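You operate a simulated robot arm through the tools that you are given. There is no shell and no other tool. Be economical: measure what you need, move in short steps, check, and stop when the job is done.

You run a simulated robot arm. Do the job below in one go: nothing can be reset, and whatever is moved stays where it is left.

## Task
Put things in order on the top of the red table. At the end: the orange corner piece stands where the white clean cup stood; the green pad stands on top of the brown flat carton; the white clean cup from the top of the red table stands where the blue corner piece stood; the blue corner piece stands where the green pad stood; whatever was shut is shut again. Leave all else as you found it, and nothing knocked over.

The check looks at the end state, three seconds after you hand in, the way a careful person would. Anything else that was tipped, shoved, dropped, spilled or broken makes it a failure.

## Robot
A 7-joint arm with a two-finger parallel gripper, fixed in place. Base frame: the origin is at the foot of the arm, x ahead of it, y to its left, z up; the work surface is at about z = 0. Lengths are in m, angles in rad, forces in N, time in s.
With the tool pointing down near the work surface it reaches from about 0.22 to 0.58 m from the base axis. Its first joint turns from -1.152 to 1.152 rad. Payload 2.5 kg.
The tool frame sits at the grasp point between the pads (the TCP): z along the fingers, y along the line on which they close. The tips reach 0.023 m beyond it. The gripper opens to 0.094 m. The fingers are 0.038 m wide and 0.01 m thick; the gripper's body (0.054 by 0.096 m) begins 0.039 m behind the TCP.
Orientation is that of the tool frame in the base frame, as [roll, pitch, yaw] about the fixed x, y, z axes, in that order (R = Rz(yaw) Ry(pitch) Rx(roll)). With the fingers straight down and closing along the base's y, the tool's x points along the base's -x, its y along +y and its z along -z.

## Interface
- The arm moves only by the tool jog_arm. Its argument "commands" is a list of rows, each a list of 7 numbers: the shift along the tool's x, y, z in m, then the turn, a rotation vector about the tool's x, y, z in rad, then the gripper command, from -1 (fully open) to 1 (shut), values between in proportion. In form: [[dx, dy, dz, wx, wy, wz, hand], ...]. A call has 1 to 12 rows; each row shifts and turns the commanded pose from where the row before left it, along the tool's axes as they then stand. Each row takes 0.2 s and may step no farther than 0.05 m and 0.15 rad from the row before; otherwise, or with a gripper value out of range, the whole call is refused. Where a pose cannot be reached the arm comes as near as it can. A force on the tool above 40 N (or 10 N above the force at the start of the call, whichever is more), or a blocked arm, ends the call early, and 0.2 s more pass. The fingers move at their own pace (about 0.108 m/s each) and stop on an object; they squeeze with about 41 N. The grip force told is the motor's: it shows also when the fingers shut on nothing. Time passes only in rows, and 0.2 s behind the last, so rows that do not move let the fingers close. The reply holds the time, the measured pose of the TCP, the force on the tool along the base axes, the opening and the grip force, in the units named above and with some noise, with the torque about the TCP (base axes, N m) and any sound that the robot's microphone picked up, and new pictures: "views" is both (left out), scene, wrist or none.
- Cameras (640 x 400 px; columns grow to the right, rows downward): "scene" is fixed at [0.1057, -0.395, 0.5562]; the picture's right is [0.92, -0.39, 0.00], its down [-0.17, -0.41, -0.90] and it looks along [0.35, 0.83, -0.44] (base axes); focal length 355 px, centre (320, 200). "wrist" rides on the gripper at [0.086, 0.016, -0.074] in the tool frame; the picture's right is [-0.18, 0.98, 0.00], its down [-0.58, -0.11, -0.81] and it looks along [-0.79, -0.15, 0.59] (tool axes); focal length 243 px, centre (320, 200). There is no depth. A picture from a camera that has moved, and an enlarged one, comes with that camera's place and axes in the base frame and with its lens.
- close_up(camera, box): a new picture of the part [left, top, right, bottom] of that camera's present view, enlarged. The clock stands still meanwhile.
- hand_in(): hands the job in; it is judged then, once.

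Work in short steps. Places have to be worked out from the pictures, the camera data and where the tool is seen: move nearer, look again, correct. Check each grasp and each placing, and mend what went wrong. You have 120 turns and 200 pictures in all, those below and enlarged ones among them. Open the gripper and draw the arm clear of the work before you hand the job in, unless the task says otherwise; then end with one line.

The tools are called as name(argument=value, ...) on one line, values as JSON. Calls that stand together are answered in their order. jog_arm: Moves the arm, as the interface text tells. Its arguments: {"type":"object","properties":{"commands":{"type":"array","items":{"type":"array","items":{"type":"number"}}},"views":{"type":"string","enum":["both","scene","wrist","none"]}},"required":["commands"]} The other tools are called the same way: close_up (camera, box) takes an enlarged picture of a part of a camera's view; hand_in () hands the job in.

At the start:

```text
time: 0.0
tcp_pos: [0.2734, 0.1762, 0.3312]
tool_rot: [3.14, 0.0, 3.141]
wrist_force: [0.3, 0.2, -0.2]
moment: [0.0, -0.01, -0.05]
grip_width: 0.0937
gripper_force: 0.1
```

scene: 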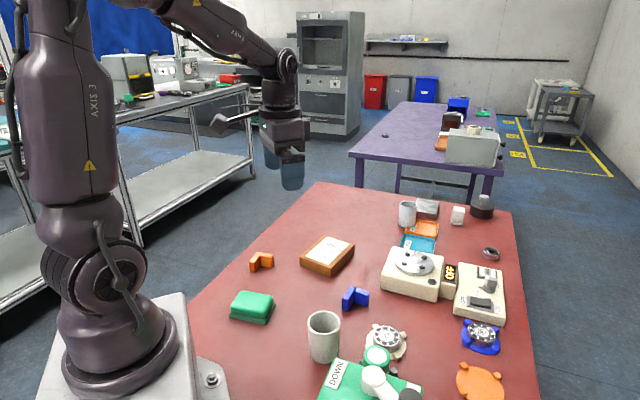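
wrist: 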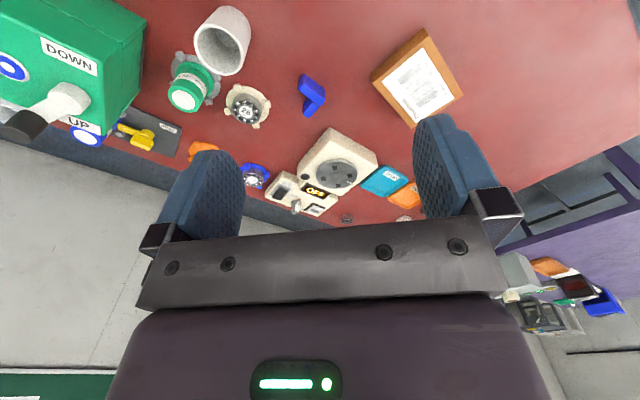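

I'll enlarge the scene view first, to identify the objects and tell the cups apart.

close_up(camera="scene", box=[220, 230, 400, 370])

close_up(camera="scene", box=[370, 180, 530, 280])

close_up(camera="wrist", box=[160, 0, 480, 200])

```text
2.86 times, centred on (310, 300) of scene
camera zoom: at [0.1057, -0.395, 0.5562], right [0.92, -0.39, 0.0], down [-0.17, -0.41, -0.9], along [0.35, 0.83, -0.44], focal length 1014 px, centre (349, -86)
```

zoom: 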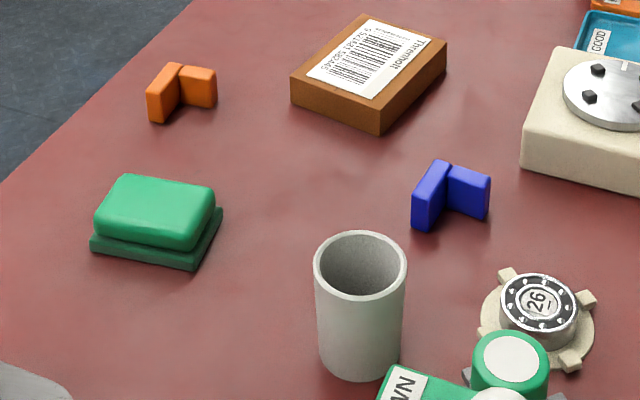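

```text
4.00 times, centred on (450, 230) of scene
camera zoom: at [0.1057, -0.395, 0.5562], right [0.92, -0.39, 0.0], down [-0.17, -0.41, -0.9], along [0.35, 0.83, -0.44], focal length 1420 px, centre (-200, 80)
```

zoom: 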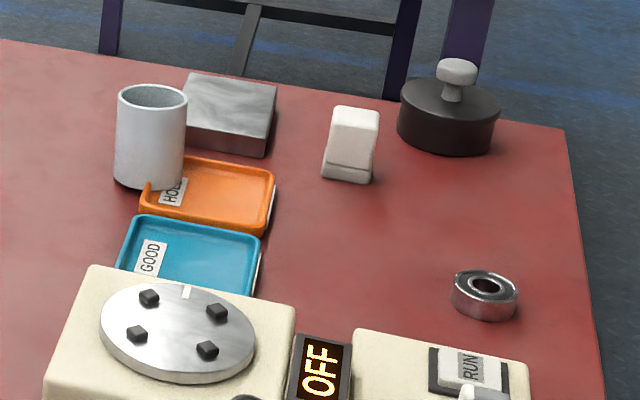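

```text
2.00 times, centred on (320, 100) of wrist
camera zoom: at [0.1867, 0.1933, 0.4054], right [0.18, 0.98, 0.0], down [0.58, -0.11, 0.81], along [0.79, -0.15, -0.59], focal length 485 px, centre (320, 400)
```

zoom: 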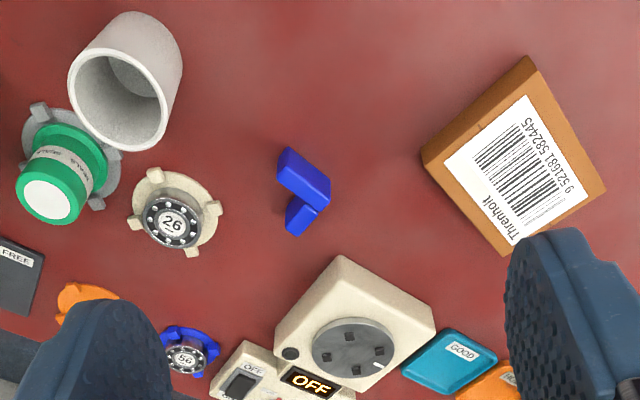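

The near cup at about (0.30, 0.04) is reachable. The far cup, at about (0.74, 0.39), is out of reach. The pad is at about (0.20, 0.20), the carton at (0.425, 0.31) and the blue piece at (0.415, 0.135). No temporary spot is needed if the order is pad, blue, cup, orange. I'll hover over the pad, turned to close across its short side.

jog_arm(commands=[[0.018, 0.007, 0.045, 0, 0, 0, -1], [0.018, 0.007, 0.045, 0, 0, 0, -1], [0.018, 0.007, 0.045, 0, 0, 0, -1], [0.018, 0.007, 0.03, 0, 0, 0, -1], [0, 0, 0, 0, 0, 0.145, -1], [0, 0, 0, 0, 0, 0.145, -1], [0, 0, 0, 0, 0, 0.145, -1], [0, 0, 0, 0, 0, 0.145, -1], [0, 0, 0, 0, 0, 0, -1]])

```text
time: 2.0
tcp_pos: [0.2021, 0.2047, 0.167]
tool_rot: [-3.141, 0.0, 2.56]
wrist_force: [0.3, 0.4, 0.8]
moment: [0.03, 0.02, -0.01]
grip_width: 0.094
gripper_force: 0.0
camera wrist: at [0.138, 0.2667, 0.2408], right [0.69, 0.72, 0.0], down [0.43, -0.41, 0.81], along [0.58, -0.56, -0.59], focal length 243 px, centre (320, 200)
```

scene: 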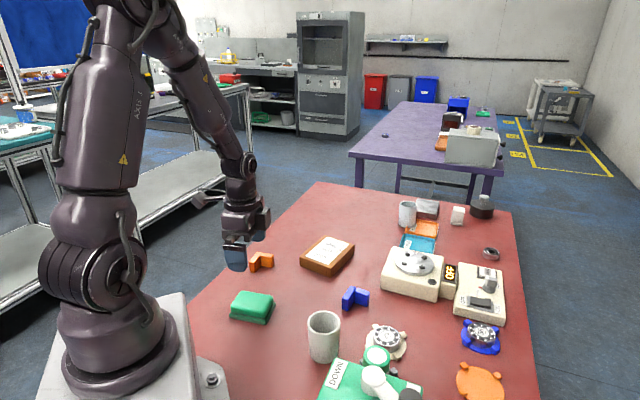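
wrist: 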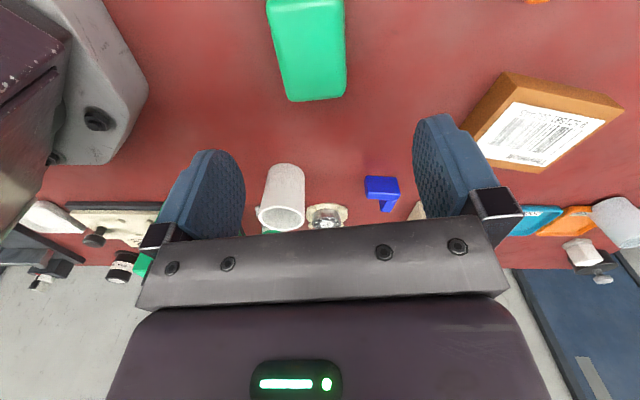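

The pad lies about 8 mm to the tool's −y side, and is rotated slightly. I'll correct for that, descend to z≈0.032 and close.

jog_arm(commands=[[-0.003, -0.008, 0.03, 0, 0, 0.06, -1], [0, 0, 0.035, 0, 0, 0, -1], [0, 0, 0.035, 0, 0, 0, -1], [0, 0, 0.035, 0, 0, 0, -1], [0, 0, 0, 0, 0, 0, -1]])

close_up(camera="scene", box=[180, 220, 340, 340])

```text
time: 3.2
tcp_pos: [0.2004, 0.1966, 0.0296]
tool_rot: [3.141, 0.0, 2.5]
wrist_force: [-0.3, -0.2, -0.2]
moment: [-0.05, 0.03, -0.01]
grip_width: 0.0939
gripper_force: 0.0
camera wrist: at [0.14, 0.2613, 0.1037], right [0.74, 0.68, 0.0], down [0.4, -0.44, 0.81], along [0.55, -0.59, -0.59], focal length 243 px, centre (320, 200)
```

scene: 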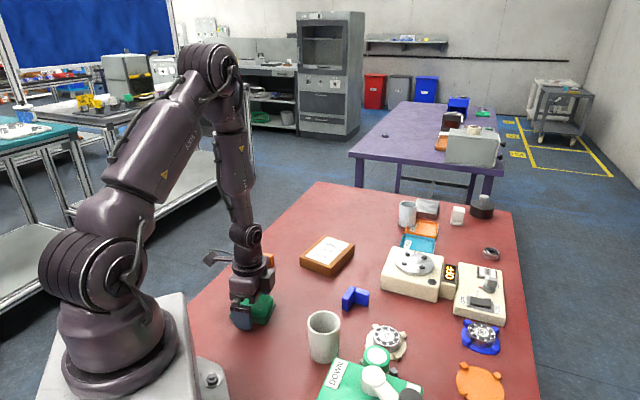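
wrist: 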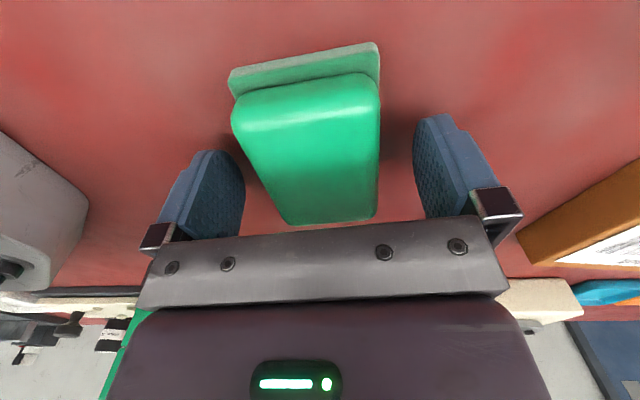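

```text
3.33 times, centred on (260, 280) of scene
camera zoom: at [0.1057, -0.395, 0.5562], right [0.92, -0.39, 0.0], down [-0.17, -0.41, -0.9], along [0.35, 0.83, -0.44], focal length 1183 px, centre (520, -67)
```

zoom: 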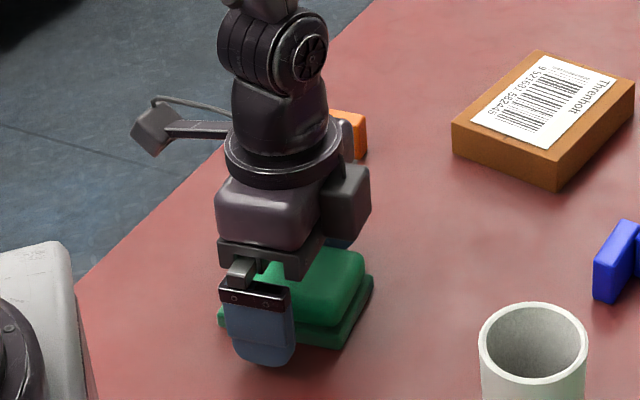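

The pad sits centred between the fingers, so I close on it.

jog_arm(commands=[[0, 0, 0, 0, 0, 0, 1], [0, 0, 0, 0, 0, 0, 1], [0, 0, 0, 0, 0, 0, 1]], views="wrist")

```text
time: 4.0
tcp_pos: [0.2006, 0.1959, 0.03]
tool_rot: [-3.141, 0.001, 2.501]
wrist_force: [0.4, -0.6, 0.1]
moment: [-0.01, -0.01, 0.04]
grip_width: 0.059
gripper_force: 41.4
camera wrist: at [0.14, 0.2612, 0.1041], right [0.74, 0.68, 0.0], down [0.4, -0.43, 0.81], along [0.55, -0.59, -0.59], focal length 243 px, centre (320, 200)
```

wrist: 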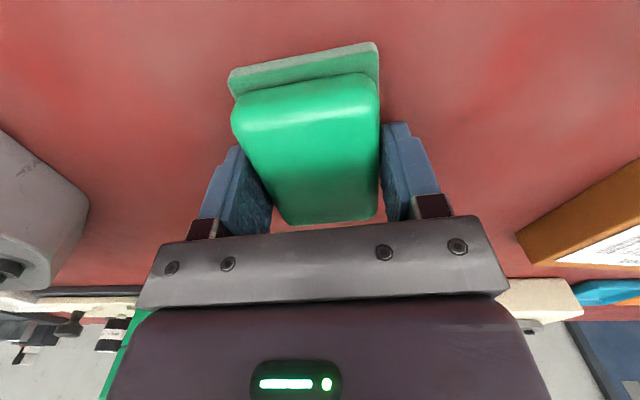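

Gripped at 0.059 m. I lift the pad, carry it over the carton and turn it to line up with the carton's sides.

jog_arm(commands=[[0, 0, -0.04, 0, 0, 0, 1], [0, 0, -0.045, 0, 0, 0, 1], [0, 0, -0.045, 0, 0, 0, 1], [-0.0186, 0.0376, 0, 0, 0, 0, 1], [-0.0186, 0.0376, 0, 0, 0, 0, 1], [-0.0186, 0.0376, 0, 0, 0, 0, 1], [-0.0186, 0.0376, 0, 0, 0, 0, 1], [-0.0186, 0.0376, 0, 0, 0, 0, 1], [-0.0186, 0.0376, 0, 0, 0, 0.11, 1], [0, 0, 0, 0, 0, 0.115, 1], [0, 0, 0, 0, 0, 0.115, 1], [0, 0, 0, 0, 0, 0, 1]])

close_up(camera="scene", box=[220, 180, 400, 340])

```text
time: 6.6
tcp_pos: [0.4236, 0.3085, 0.1614]
tool_rot: [-3.141, 0.0, 2.159]
wrist_force: [0.2, -0.7, -0.8]
moment: [0.0, -0.02, 0.0]
grip_width: 0.0592
gripper_force: 41.0
camera wrist: at [0.3885, 0.3912, 0.2354], right [0.92, 0.39, 0.0], down [0.23, -0.54, 0.81], along [0.32, -0.74, -0.59], focal length 243 px, centre (320, 200)
```

scene: 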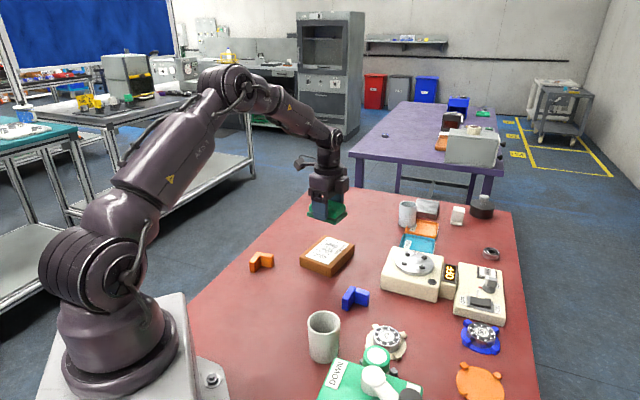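
wrist: 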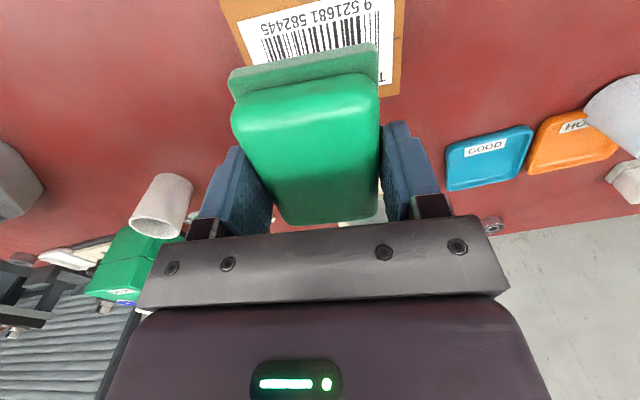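

```text
2.50 times, centred on (310, 260) of scene
camera zoom: at [0.1057, -0.395, 0.5562], right [0.92, -0.39, 0.0], down [-0.17, -0.41, -0.9], along [0.35, 0.83, -0.44], focal length 887 px, centre (345, 50)
```

zoom: 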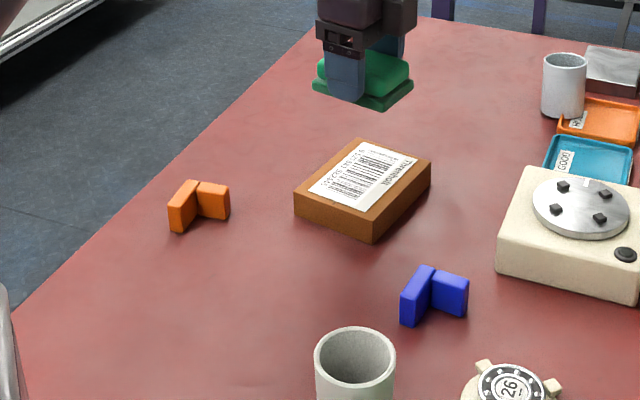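

Both cameras put the carton centre at about (0.426, 0.31), directly under the pad. I descend to just above it.

jog_arm(commands=[[0, 0, 0.04, 0, 0, 0, 1], [0, 0, 0.04, 0, 0, 0, 1], [0, 0, 0.018, 0, 0, 0, 1], [0, 0, 0, 0, 0, 0, 1]], views="wrist")

close_up(camera="scene", box=[280, 200, 380, 290])

```text
time: 7.6
tcp_pos: [0.4242, 0.3097, 0.0621]
tool_rot: [-3.141, 0.0, 2.162]
wrist_force: [0.2, 0.7, -0.7]
moment: [0.02, -0.03, 0.01]
grip_width: 0.0589
gripper_force: 40.7
camera wrist: at [0.389, 0.3914, 0.1353], right [0.92, 0.39, 0.0], down [0.23, -0.54, 0.81], along [0.32, -0.74, -0.59], focal length 243 px, centre (320, 200)
```

wrist: 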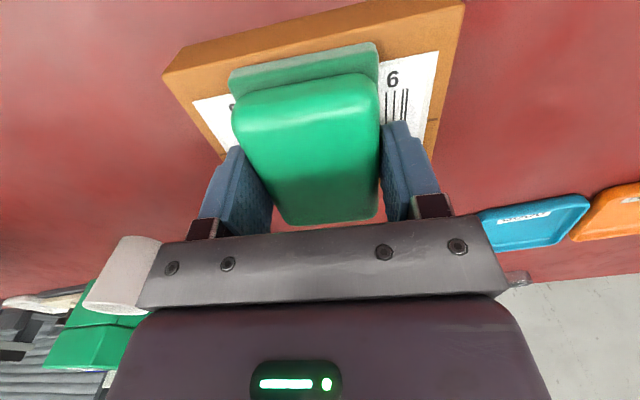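

```text
4.44 times, centred on (330, 245) of scene
camera zoom: at [0.1057, -0.395, 0.5562], right [0.92, -0.39, 0.0], down [-0.17, -0.41, -0.9], along [0.35, 0.83, -0.44], focal length 1577 px, centre (276, 0)
```

zoom: 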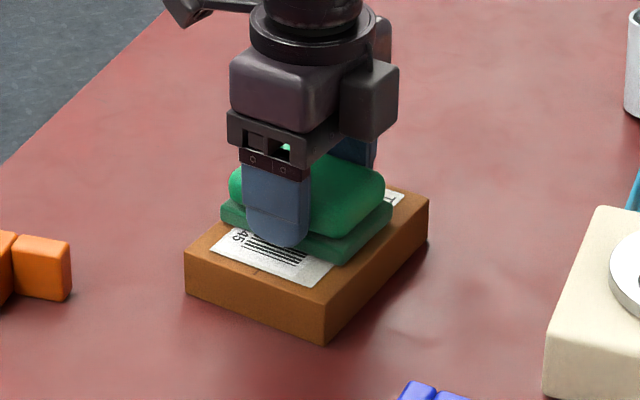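

The pad is well centred and almost touching. I go down in small steps until I feel contact.

jog_arm(commands=[[0, 0, 0.003, 0, 0, 0, 1], [0, 0, 0.002, 0, 0, 0, 1], [0, 0, 0, 0, 0, 0, 1]], views="none")

close_up(camera="scene", box=[290, 215, 370, 280])

```text
time: 8.4
tcp_pos: [0.4244, 0.3112, 0.0596]
tool_rot: [3.14, 0.0, 2.162]
wrist_force: [-7.3, -5.2, 27.6]
moment: [-0.2, 0.37, 0.01]
grip_width: 0.059
gripper_force: 40.9
```

```text
6.15 times, centred on (330, 248) of scene
camera zoom: at [0.1056, -0.3951, 0.5561], right [0.92, -0.39, 0.0], down [-0.17, -0.41, -0.9], along [0.35, 0.83, -0.44], focal length 2184 px, centre (258, -92)
```

zoom: 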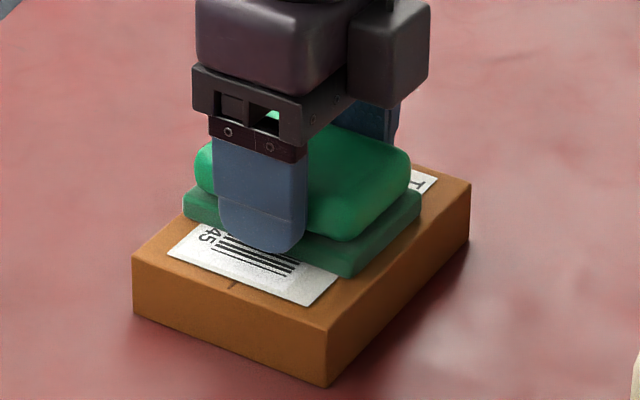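

Contact, at 27 N. I back off slightly, release and rise.

jog_arm(commands=[[0, 0, -0.002, 0, 0, 0, 1], [0, 0, 0, 0, 0, 0, 0.3], [0, 0, 0, 0, 0, 0, -0.5], [0, 0, 0, 0, 0, 0, -0.5], [0, 0, -0.03, 0, 0, 0, -0.5], [0, 0, -0.045, 0, 0, 0, -0.5], [0, 0, -0.045, 0, 0, 0, -1], [0, 0, -0.045, 0, 0, 0, -1], [0, 0, -0.03, 0, 0, 0, -1], [0, 0, 0, 0, 0, 0, -1]])

close_up(camera="scene", box=[230, 215, 390, 325])

```text
time: 10.6
tcp_pos: [0.4237, 0.3098, 0.2571]
tool_rot: [3.141, 0.002, 2.163]
wrist_force: [-0.3, 0.5, 0.0]
moment: [0.01, -0.02, -0.03]
grip_width: 0.0941
gripper_force: 0.0
camera wrist: at [0.3882, 0.3909, 0.331], right [0.92, 0.39, 0.0], down [0.23, -0.54, 0.81], along [0.32, -0.74, -0.59], focal length 243 px, centre (320, 200)
```

scene: 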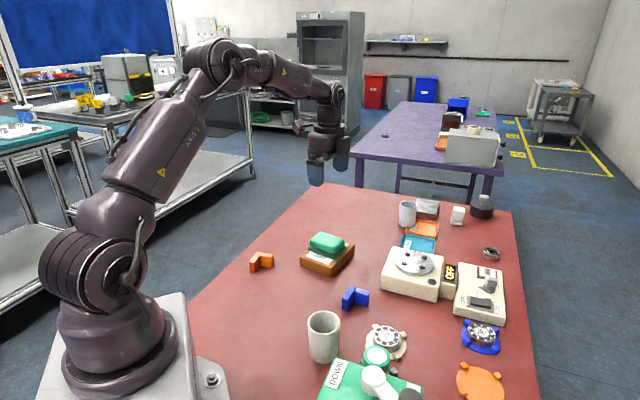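
wrist: 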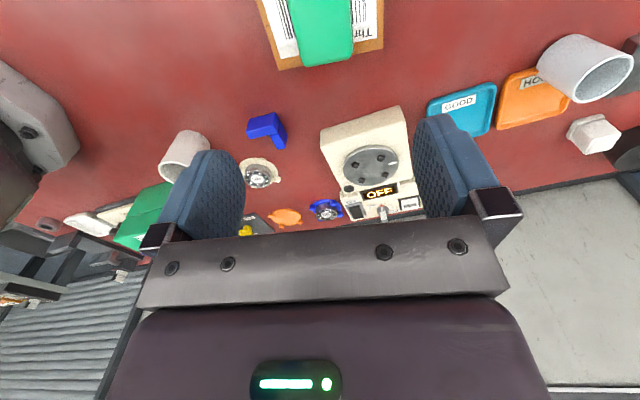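

```text
3.64 times, centred on (310, 270) of scene
camera zoom: at [0.1057, -0.395, 0.5562], right [0.92, -0.39, 0.0], down [-0.17, -0.41, -0.9], along [0.35, 0.83, -0.44], focal length 1290 px, centre (356, -54)
```

zoom: 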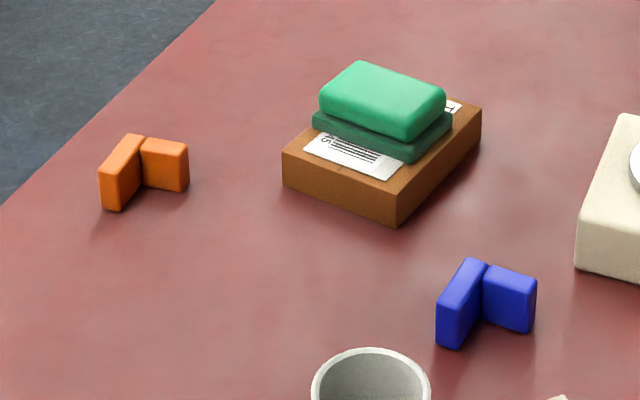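

The pad stands on the carton. Next is the blue corner: its outer vertex is near (0.42, 0.159), and the arms run toward (0.387, 0.128) and (0.44, 0.12). I hover over it for a closer look.

jog_arm(commands=[[-0.0324, -0.0275, 0, 0, 0, 0, -1], [-0.0324, -0.0275, 0, 0, 0, 0, -1], [-0.0324, -0.0275, 0, 0, 0, 0, -1], [-0.0324, -0.0275, 0, 0, 0, 0, -1], [0, 0, 0.04, 0, 0, 0, -1], [0, 0, 0.04, 0, 0, 0, -1], [0, 0, 0.02, 0, 0, 0, -1], [0, 0, 0, 0, 0, 0, -1]], views="wrist")

close_up(camera="wrist", box=[220, 0, 420, 125])

close_up(camera="scene", box=[310, 220, 410, 330])

```text
time: 12.4
tcp_pos: [0.4041, 0.1402, 0.1578]
tool_rot: [3.141, 0.0, 2.16]
wrist_force: [0.1, 1.1, 0.4]
moment: [-0.01, 0.02, 0.02]
grip_width: 0.0938
gripper_force: 0.0
camera wrist: at [0.3685, 0.2215, 0.2313], right [0.92, 0.39, 0.0], down [0.23, -0.54, 0.81], along [0.32, -0.74, -0.59], focal length 243 px, centre (320, 200)
```

wrist: 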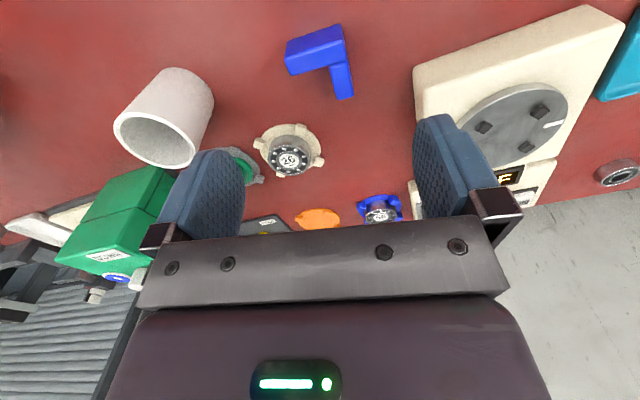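

```text
3.20 times, centred on (320, 62) of wrist
camera zoom: at [0.3685, 0.2215, 0.2313], right [0.92, 0.39, 0.0], down [0.23, -0.54, 0.81], along [0.32, -0.74, -0.59], focal length 776 px, centre (320, 640)
```

zoom: 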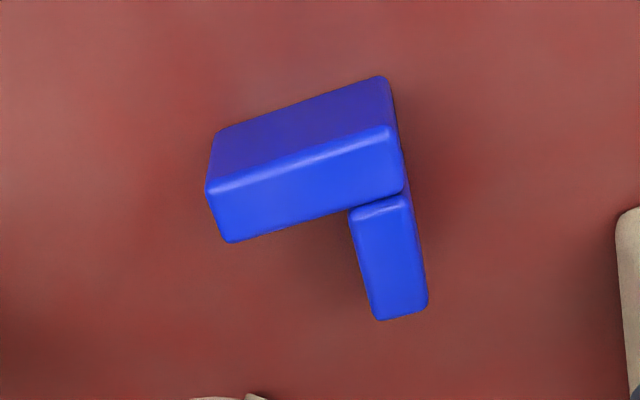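

```text
3.64 times, centred on (360, 275) of scene
camera zoom: at [0.1057, -0.395, 0.5562], right [0.92, -0.39, 0.0], down [-0.17, -0.41, -0.9], along [0.35, 0.83, -0.44], focal length 1290 px, centre (174, -73)
```

zoom: 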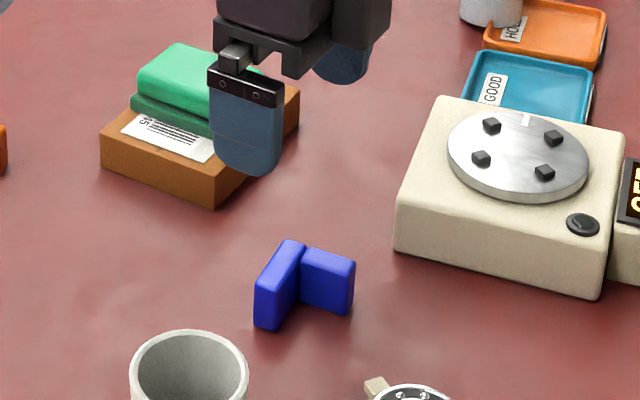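

The blue L's outer vertex is at (0.414, 0.1595), it is 33 mm high, and the long arm is 46 mm along (0.78, 0.62). I'll squeeze along that arm's length with the TCP at (0.400, 0.140), so I align and go down.

jog_arm(commands=[[0.0017, -0.0034, 0, 0, 0, -0.082, -0.6], [0, 0, 0.045, 0, 0, 0, -0.6], [0, 0, 0.045, 0, 0, 0, -0.6], [0, 0, 0.037, 0, 0, 0, -0.6], [0, 0, 0, 0, 0, 0, -0.6]], views="wrist")

close_up(camera="scene", box=[310, 220, 410, 330])

```text
time: 13.6
tcp_pos: [0.4035, 0.1406, 0.0267]
tool_rot: [-3.141, -0.001, 2.242]
wrist_force: [-0.1, 0.0, -0.2]
moment: [0.01, 0.0, 0.04]
grip_width: 0.0752
gripper_force: 0.1
camera wrist: at [0.3606, 0.219, 0.1008], right [0.88, 0.47, 0.0], down [0.28, -0.52, 0.81], along [0.38, -0.71, -0.59], focal length 243 px, centre (320, 200)
```

wrist: 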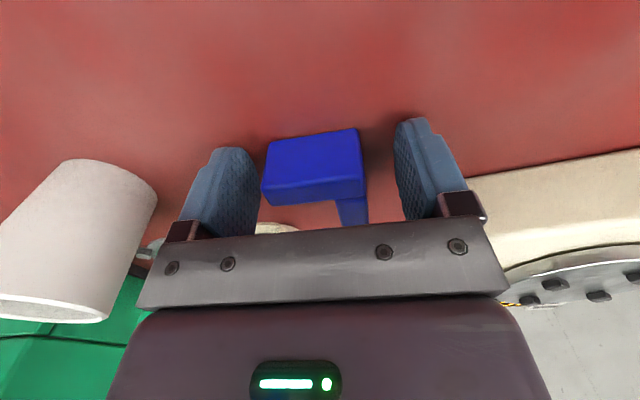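

```text
3.64 times, centred on (360, 275) of scene
camera zoom: at [0.1057, -0.395, 0.5562], right [0.92, -0.39, 0.0], down [-0.17, -0.41, -0.9], along [0.35, 0.83, -0.44], focal length 1290 px, centre (174, -73)
```

zoom: 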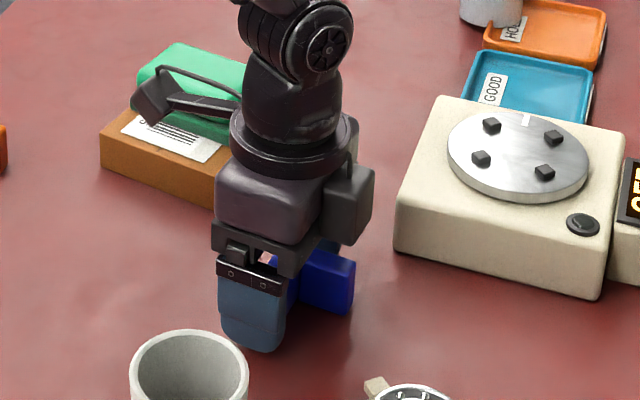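

The fingers straddle the arm, and the arm's centre line matches the TCP. I shift 3 mm to centre along the arm and close.

jog_arm(commands=[[0, -0.003, 0, 0, 0, 0, -0.6], [0, 0, 0, 0, 0, 0, 1], [0, 0, 0, 0, 0, 0, 1], [0, 0, 0, 0, 0, 0, 1]], views="wrist")

```text
time: 14.6
tcp_pos: [0.3989, 0.1385, 0.0281]
tool_rot: [-3.141, 0.0, 2.243]
wrist_force: [-0.3, 0.0, -0.3]
moment: [0.02, 0.0, -0.03]
grip_width: 0.0468
gripper_force: 40.7
camera wrist: at [0.3579, 0.2167, 0.1017], right [0.88, 0.47, 0.0], down [0.28, -0.52, 0.81], along [0.38, -0.71, -0.59], focal length 243 px, centre (320, 200)
```

wrist: 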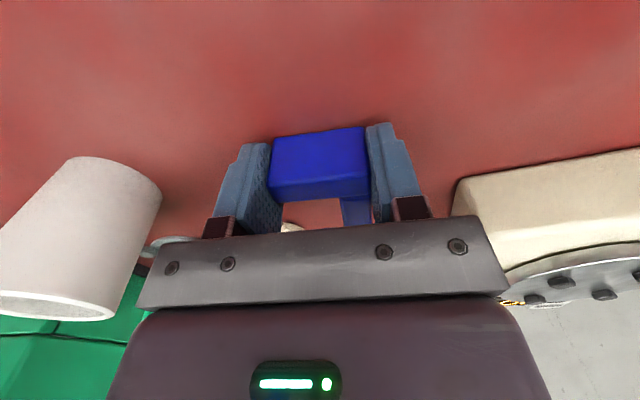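

Gripped at 0.0468 m. I lift and carry the blue piece to the pad's old spot. Its centroid should go to (0.199, 0.199), which puts the TCP at (0.189, 0.202).

jog_arm(commands=[[0, 0, -0.04, 0, 0, 0, 1], [0, 0, -0.045, 0, 0, 0, 1], [0, 0, -0.04, 0, 0, 0, 1], [0.036, -0.025, 0, 0, 0, 0, 1], [0.036, -0.025, 0, 0, 0, 0, 1], [0.036, -0.025, 0, 0, 0, 0, 1], [0.036, -0.025, 0, 0, 0, 0, 1], [0.036, -0.025, 0, 0, 0, 0, 1], [0, 0, 0.04, 0, 0, 0, 1], [0, 0, 0.04, 0, 0, 0, 1], [0, 0, 0.03, 0, 0, 0, 1], [0, 0, 0, 0, 0, 0, 1]])

close_up(camera="scene", box=[190, 230, 330, 340])

```text
time: 17.2
tcp_pos: [0.187, 0.2014, 0.0427]
tool_rot: [3.141, -0.002, 2.242]
wrist_force: [-0.2, 0.8, -0.2]
moment: [-0.01, -0.04, 0.0]
grip_width: 0.047
gripper_force: 41.0
camera wrist: at [0.144, 0.2794, 0.1175], right [0.88, 0.47, 0.0], down [0.28, -0.52, 0.81], along [0.38, -0.71, -0.59], focal length 243 px, centre (320, 200)
```

scene: 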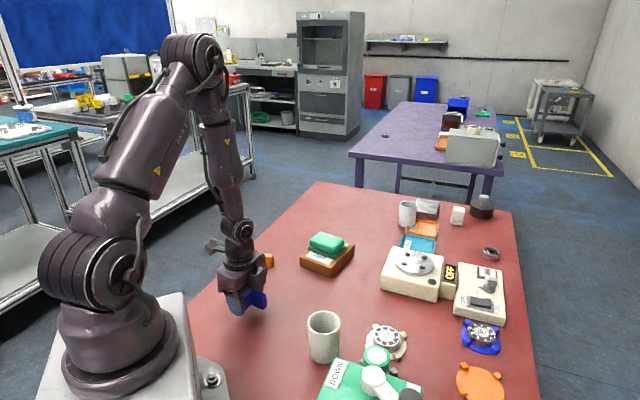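
wrist: 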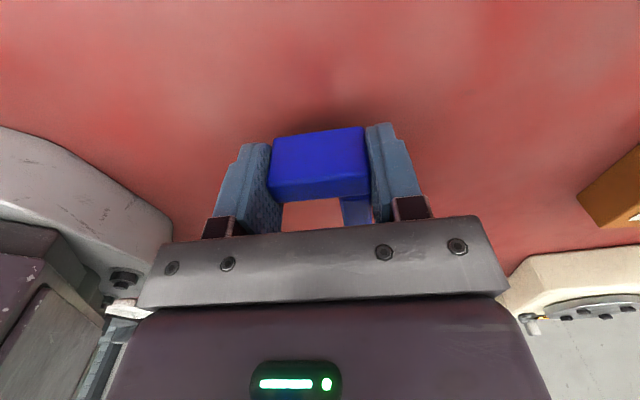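

```text
3.64 times, centred on (260, 285) of scene
camera zoom: at [0.1057, -0.395, 0.5562], right [0.92, -0.39, 0.0], down [-0.17, -0.41, -0.9], along [0.35, 0.83, -0.44], focal length 1290 px, centre (538, -109)
```

zoom: 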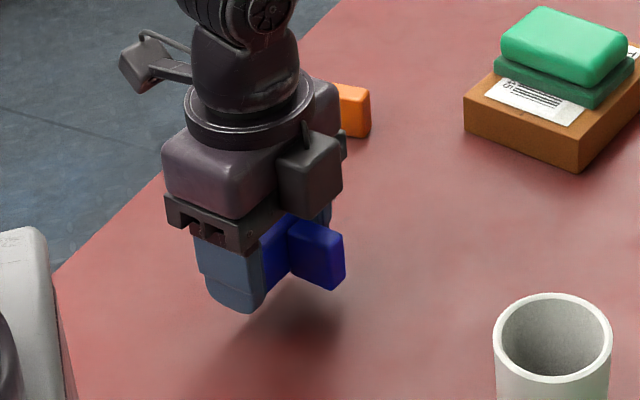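

The position is right, so I lower the last 15 mm gently, with the final 2 mm checked by force.

jog_arm(commands=[[0.0, 0.001, 0.008, 0, 0, 0, 1], [0, 0, 0.005, 0, 0, 0, 1], [0, 0, 0.0015, 0, 0, 0, 1], [0, 0, 0, 0, 0, 0, 1]], views="none")

close_up(camera="scene", box=[210, 260, 290, 330])

```text
time: 18.2
tcp_pos: [0.1889, 0.202, 0.0285]
tool_rot: [3.141, -0.001, 2.243]
wrist_force: [0.5, 0.0, -0.1]
moment: [-0.04, -0.01, -0.04]
grip_width: 0.0471
gripper_force: 41.2
```

```text
5.71 times, centred on (250, 295) of scene
camera zoom: at [0.1057, -0.395, 0.5562], right [0.92, -0.39, 0.0], down [-0.17, -0.41, -0.9], along [0.35, 0.83, -0.44], focal length 2028 px, centre (720, -343)
```

zoom: 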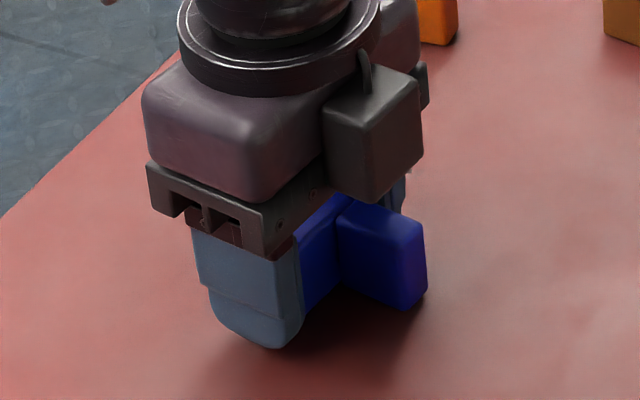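

No contact yet, so under 1 mm remains. One small step more, then release and rise.

jog_arm(commands=[[0, 0, 0.0008, 0, 0, 0, 1], [0, 0, 0, 0, 0, 0, 0.3], [0, 0, 0, 0, 0, 0, -0.4], [0, 0, 0, 0, 0, 0, -0.7], [0, 0, 0, 0, 0, 0, -0.7], [0, 0, -0.04, 0, 0, 0, -0.7], [0, 0, -0.045, 0, 0, 0, -0.7], [0, 0, -0.045, 0, 0, 0, -1], [0, 0, -0.045, 0, 0, 0, -1], [0, 0, 0, 0, 0, 0, -1]])

close_up(camera="scene", box=[200, 240, 360, 370])

```text
time: 20.4
tcp_pos: [0.19, 0.2038, 0.2048]
tool_rot: [3.141, 0.0, 2.243]
wrist_force: [0.3, -0.3, 0.8]
moment: [-0.02, 0.03, 0.01]
grip_width: 0.094
gripper_force: 0.1
camera wrist: at [0.1487, 0.281, 0.2782], right [0.88, 0.47, 0.0], down [0.28, -0.52, 0.81], along [0.38, -0.71, -0.59], focal length 243 px, centre (320, 200)
```

scene: 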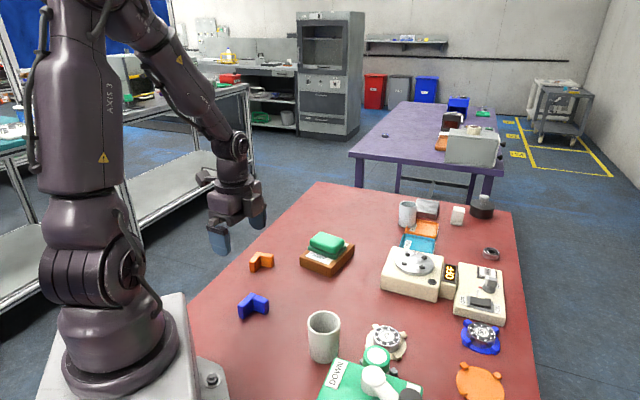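
wrist: 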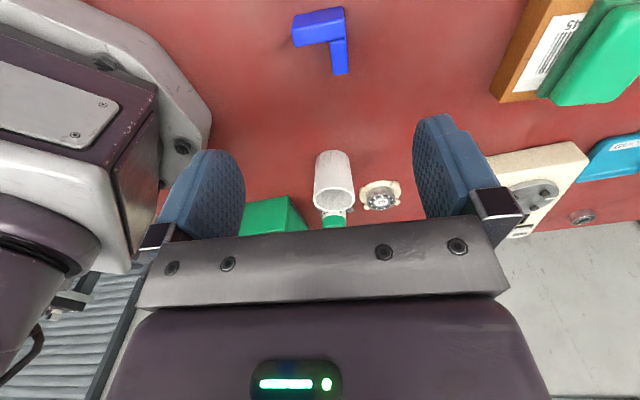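

```text
3.08 times, centred on (280, 305) of scene
camera zoom: at [0.1057, -0.395, 0.5562], right [0.92, -0.39, 0.0], down [-0.17, -0.41, -0.9], along [0.35, 0.83, -0.44], focal length 1092 px, centre (443, -123)
```

zoom: 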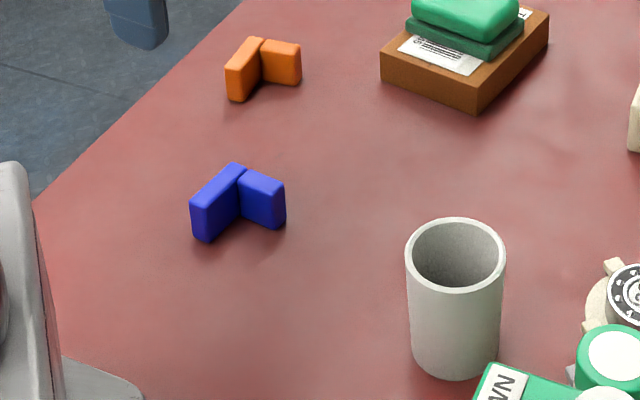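

The blue piece stands where the pad was. Next is the cup near (0.299, 0.043): I move above it, closing along (0.78, 0.62), which keeps the fingers clear of the green box and the lugged parts.

jog_arm(commands=[[-0.0485, -0.0037, 0, 0, 0, 0, -1], [-0.0485, -0.0037, 0, 0, 0, 0, -1], [-0.0485, -0.0037, 0, 0, 0, 0, -1], [-0.0485, -0.0037, 0, 0, 0, 0, -1], [0, 0, 0, 0, 0, 0, -1]])

close_up(camera="scene", box=[240, 250, 440, 400])

close_up(camera="wrist", box=[160, 0, 480, 200])

```text
time: 21.6
tcp_pos: [0.2977, 0.0432, 0.2024]
tool_rot: [3.141, 0.0, 2.244]
wrist_force: [0.3, -0.6, -0.5]
moment: [0.02, 0.03, 0.01]
grip_width: 0.094
gripper_force: 0.1
camera wrist: at [0.2569, 0.122, 0.2769], right [0.88, 0.47, 0.0], down [0.28, -0.52, 0.81], along [0.38, -0.71, -0.59], focal length 243 px, centre (320, 200)
```

scene: 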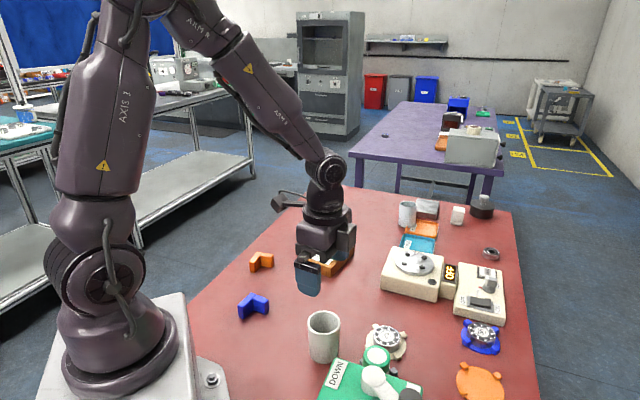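
wrist: 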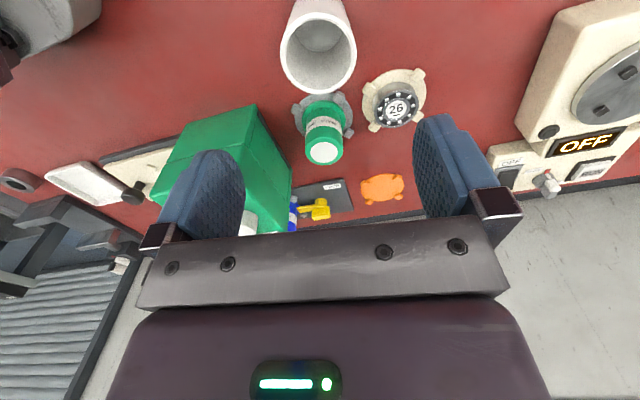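

```text
2.67 times, centred on (340, 325) of scene
camera zoom: at [0.1057, -0.395, 0.5562], right [0.92, -0.39, 0.0], down [-0.17, -0.41, -0.9], along [0.35, 0.83, -0.44], focal length 946 px, centre (267, -133)
```

zoom: 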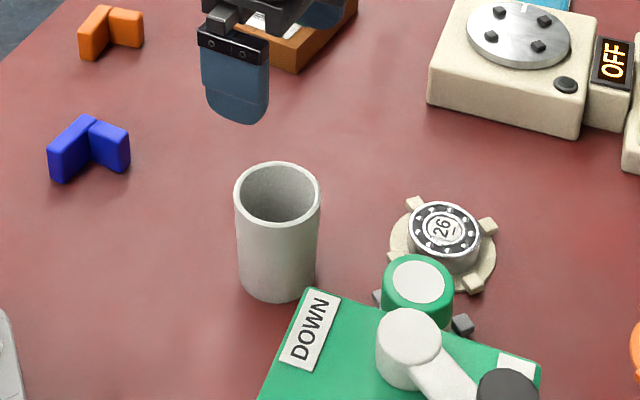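

```text
2.00 times, centred on (320, 100) of wrist
camera zoom: at [0.2569, 0.122, 0.2769], right [0.88, 0.47, 0.0], down [0.28, -0.52, 0.81], along [0.38, -0.71, -0.59], focal length 485 px, centre (320, 400)
```

zoom: 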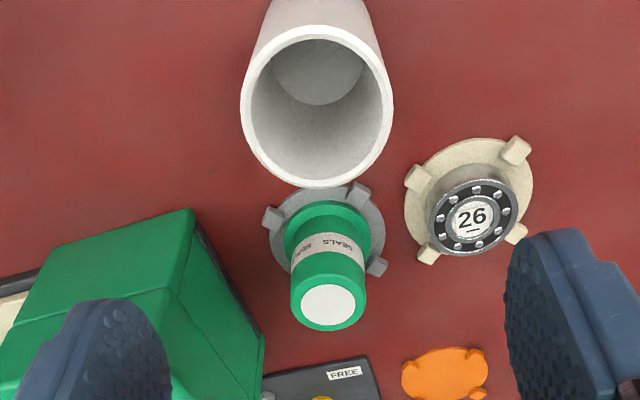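

The cup is empty and clean, with its centre at about (0.297, 0.045) and its height about 0.074. The TCP is already above it, and the neighbours leave room, so I descend with the fingers open to 0.08.

jog_arm(commands=[[0, 0, 0.04, 0, 0, 0, -0.7], [0, 0, 0.04, 0, 0, 0, -0.7], [0, 0, 0.015, 0, 0, 0, -0.7], [0, 0, 0, 0, 0, 0, -0.7]])

close_up(camera="scene", box=[260, 270, 400, 380])

```text
time: 22.6
tcp_pos: [0.2987, 0.0424, 0.1095]
tool_rot: [-3.141, 0.001, 2.244]
wrist_force: [0.3, -0.1, -0.2]
moment: [0.0, -0.01, 0.02]
grip_width: 0.0799
gripper_force: 0.1
camera wrist: at [0.2565, 0.1203, 0.1829], right [0.88, 0.47, 0.0], down [0.28, -0.52, 0.81], along [0.38, -0.71, -0.59], focal length 243 px, centre (320, 200)
```

scene: 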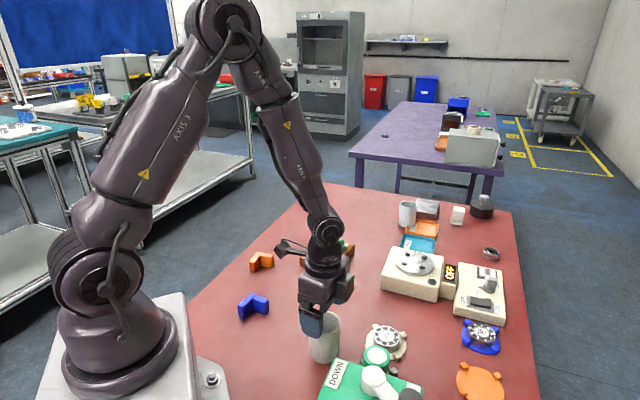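
wrist: 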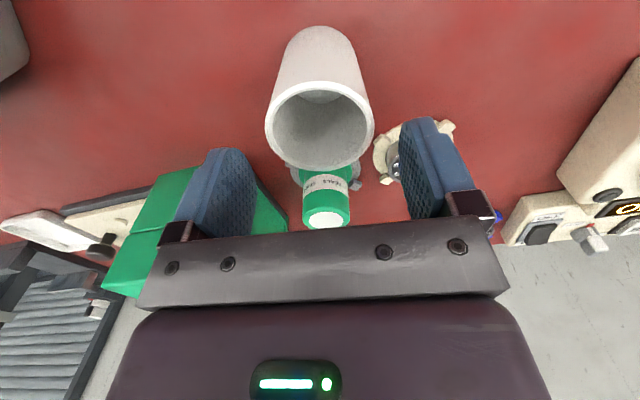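

```text
3.64 times, centred on (330, 325) of scene
camera zoom: at [0.1057, -0.395, 0.5562], right [0.92, -0.39, 0.0], down [-0.17, -0.41, -0.9], along [0.35, 0.83, -0.44], focal length 1290 px, centre (284, -254)
```

zoom: 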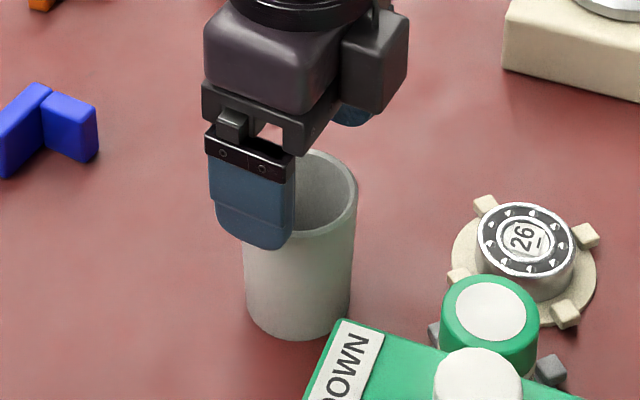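

The rim is centred between the fingers. I go down to TCP z≈0.047 and close.

jog_arm(commands=[[0.002, 0, 0.03, 0, 0, 0, -0.7], [0, 0, 0.032, 0, 0, 0, -0.7], [0, 0, 0, 0, 0, 0, -0.7], [0, 0, 0, 0, 0, 0, 1], [0, 0, 0, 0, 0, 0, 1], [0, 0, 0, 0, 0, 0, 1]])

close_up(camera="scene", box=[260, 270, 400, 380])

```text
time: 24.0
tcp_pos: [0.2968, 0.0448, 0.0439]
tool_rot: [3.141, 0.001, 2.242]
wrist_force: [0.5, -0.8, 0.5]
moment: [0.0, 0.0, -0.03]
grip_width: 0.0565
gripper_force: 40.6
camera wrist: at [0.2556, 0.1224, 0.1176], right [0.88, 0.47, 0.0], down [0.28, -0.52, 0.81], along [0.38, -0.71, -0.59], focal length 243 px, centre (320, 200)
```

scene: 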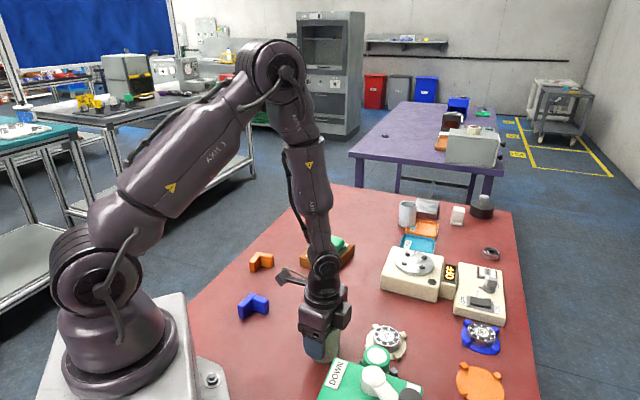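
wrist: 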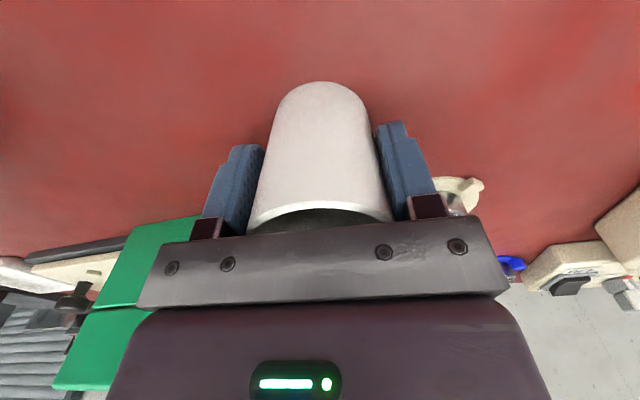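

```text
3.64 times, centred on (330, 325) of scene
camera zoom: at [0.1057, -0.395, 0.5562], right [0.92, -0.39, 0.0], down [-0.17, -0.41, -0.9], along [0.35, 0.83, -0.44], focal length 1290 px, centre (284, -254)
```

zoom: 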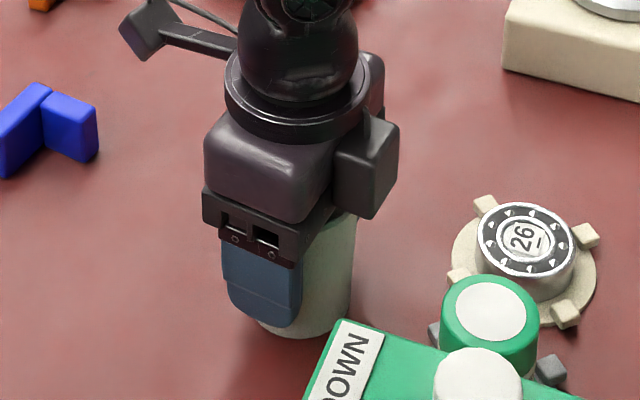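

The cup is gripped at 0.0565 m. I lift it and carry it to the blue piece's old spot, about (0.4095, 0.135).

jog_arm(commands=[[0, 0, -0.03, 0, 0, 0, 1], [0, 0, -0.04, 0, 0, 0, 1], [0, 0, -0.03, 0, 0, 0, 1], [0.0005, 0.036, 0, 0, 0, 0, 1], [0.0005, 0.036, 0, 0, 0, 0, 1], [0.0005, 0.036, 0, 0, 0, 0, 1], [0.0004, 0.036, 0, 0, 0, 0, 1], [0, 0, 0.04, 0, 0, 0, 1], [0, 0, 0.03, 0, 0, 0, 1], [0, 0, 0.02, 0, 0, 0, 1], [0, 0, 0, 0, 0, 0, 1]])

close_up(camera="scene", box=[290, 220, 430, 330])

```text
time: 26.4
tcp_pos: [0.4069, 0.1342, 0.0545]
tool_rot: [-3.141, 0.0, 2.243]
wrist_force: [-0.6, -0.4, -0.3]
moment: [-0.01, -0.01, 0.0]
grip_width: 0.0562
gripper_force: 41.3
camera wrist: at [0.3664, 0.2128, 0.1295], right [0.88, 0.47, 0.0], down [0.28, -0.52, 0.81], along [0.38, -0.71, -0.59], focal length 243 px, centre (320, 200)
```

scene: 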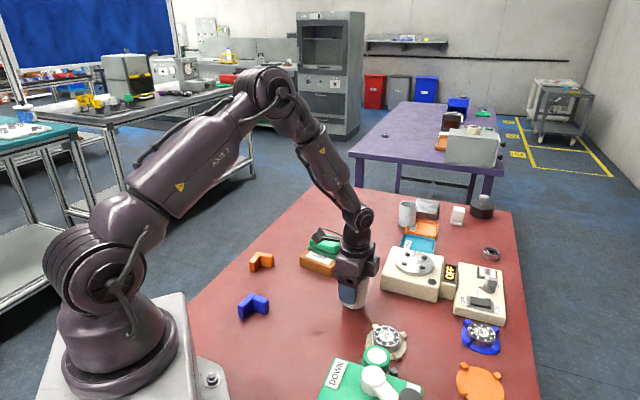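
wrist: 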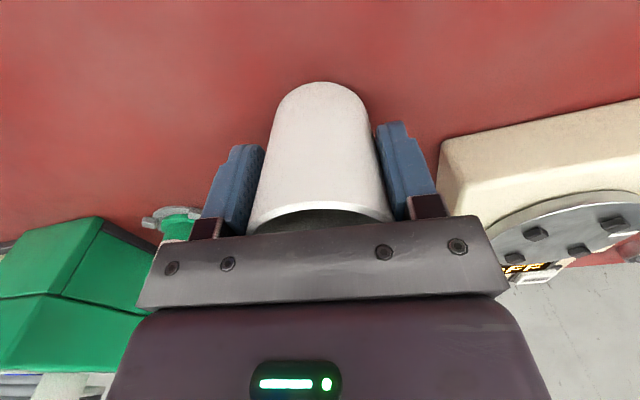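

```text
3.64 times, centred on (360, 275) of scene
camera zoom: at [0.1057, -0.395, 0.5562], right [0.92, -0.39, 0.0], down [-0.17, -0.41, -0.9], along [0.35, 0.83, -0.44], focal length 1290 px, centre (174, -73)
```

zoom: 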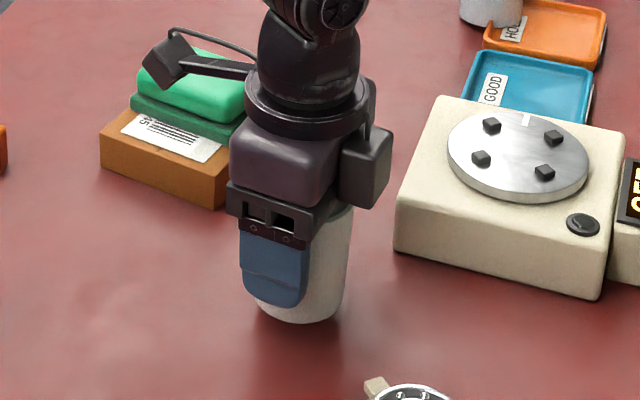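

Position (0.407, 0.134) is good and 10 mm remain. I lower gently.

jog_arm(commands=[[0, 0.001, 0.006, 0, 0, 0, 1], [0, 0, 0.003, 0, 0, 0, 1], [0, 0, 0.001, 0, 0, 0, 1], [0, 0, 0, 0, 0, 0, 1]], views="none")

```text
time: 27.4
tcp_pos: [0.4099, 0.1343, 0.0463]
tool_rot: [-3.141, 0.0, 2.244]
wrist_force: [0.1, -0.1, -1.0]
moment: [0.01, 0.0, -0.01]
grip_width: 0.0563
gripper_force: 40.9
```

No contact yet. I take two more 1 mm steps.

jog_arm(commands=[[0, 0, 0.001, 0, 0, 0, 1], [0, 0, 0, 0, 0, 0, 1]], views="none")

jog_arm(commands=[[0, 0, 0.001, 0, 0, 0, 1], [0, 0, 0, 0, 0, 0, 1]], views="none")

close_up(camera="scene", box=[320, 260, 400, 330])

```text
time: 28.0
tcp_pos: [0.4095, 0.1343, 0.0444]
tool_rot: [-3.14, 0.0, 2.243]
wrist_force: [0.2, -0.5, -1.2]
moment: [-0.01, -0.02, -0.02]
grip_width: 0.0564
gripper_force: 40.8
```

```text
time: 28.6
tcp_pos: [0.4104, 0.1356, 0.0433]
tool_rot: [-3.141, 0.0, 2.241]
wrist_force: [0.5, -0.5, 0.5]
moment: [0.02, 0.02, 0.01]
grip_width: 0.0562
gripper_force: 40.5
```

```text
5.71 times, centred on (360, 295) of scene
camera zoom: at [0.1057, -0.395, 0.5562], right [0.92, -0.39, 0.0], down [-0.17, -0.41, -0.9], along [0.35, 0.83, -0.44], focal length 2028 px, centre (91, -343)
```

zoom: 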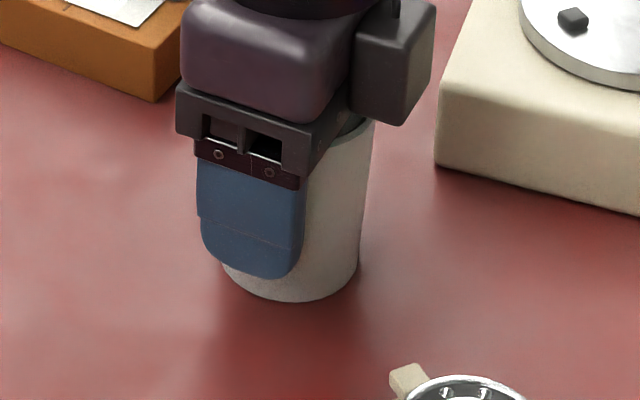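

jog_arm(commands=[[0, 0, 0.001, 0, 0, 0, 1], [0, 0, 0, 0, 0, 0, 1]], views="none")

```text
time: 29.2
tcp_pos: [0.4106, 0.1343, 0.0429]
tool_rot: [-3.141, -0.001, 2.244]
wrist_force: [-2.9, -1.0, 9.2]
moment: [0.05, -0.01, -0.01]
grip_width: 0.0562
gripper_force: 41.3
```

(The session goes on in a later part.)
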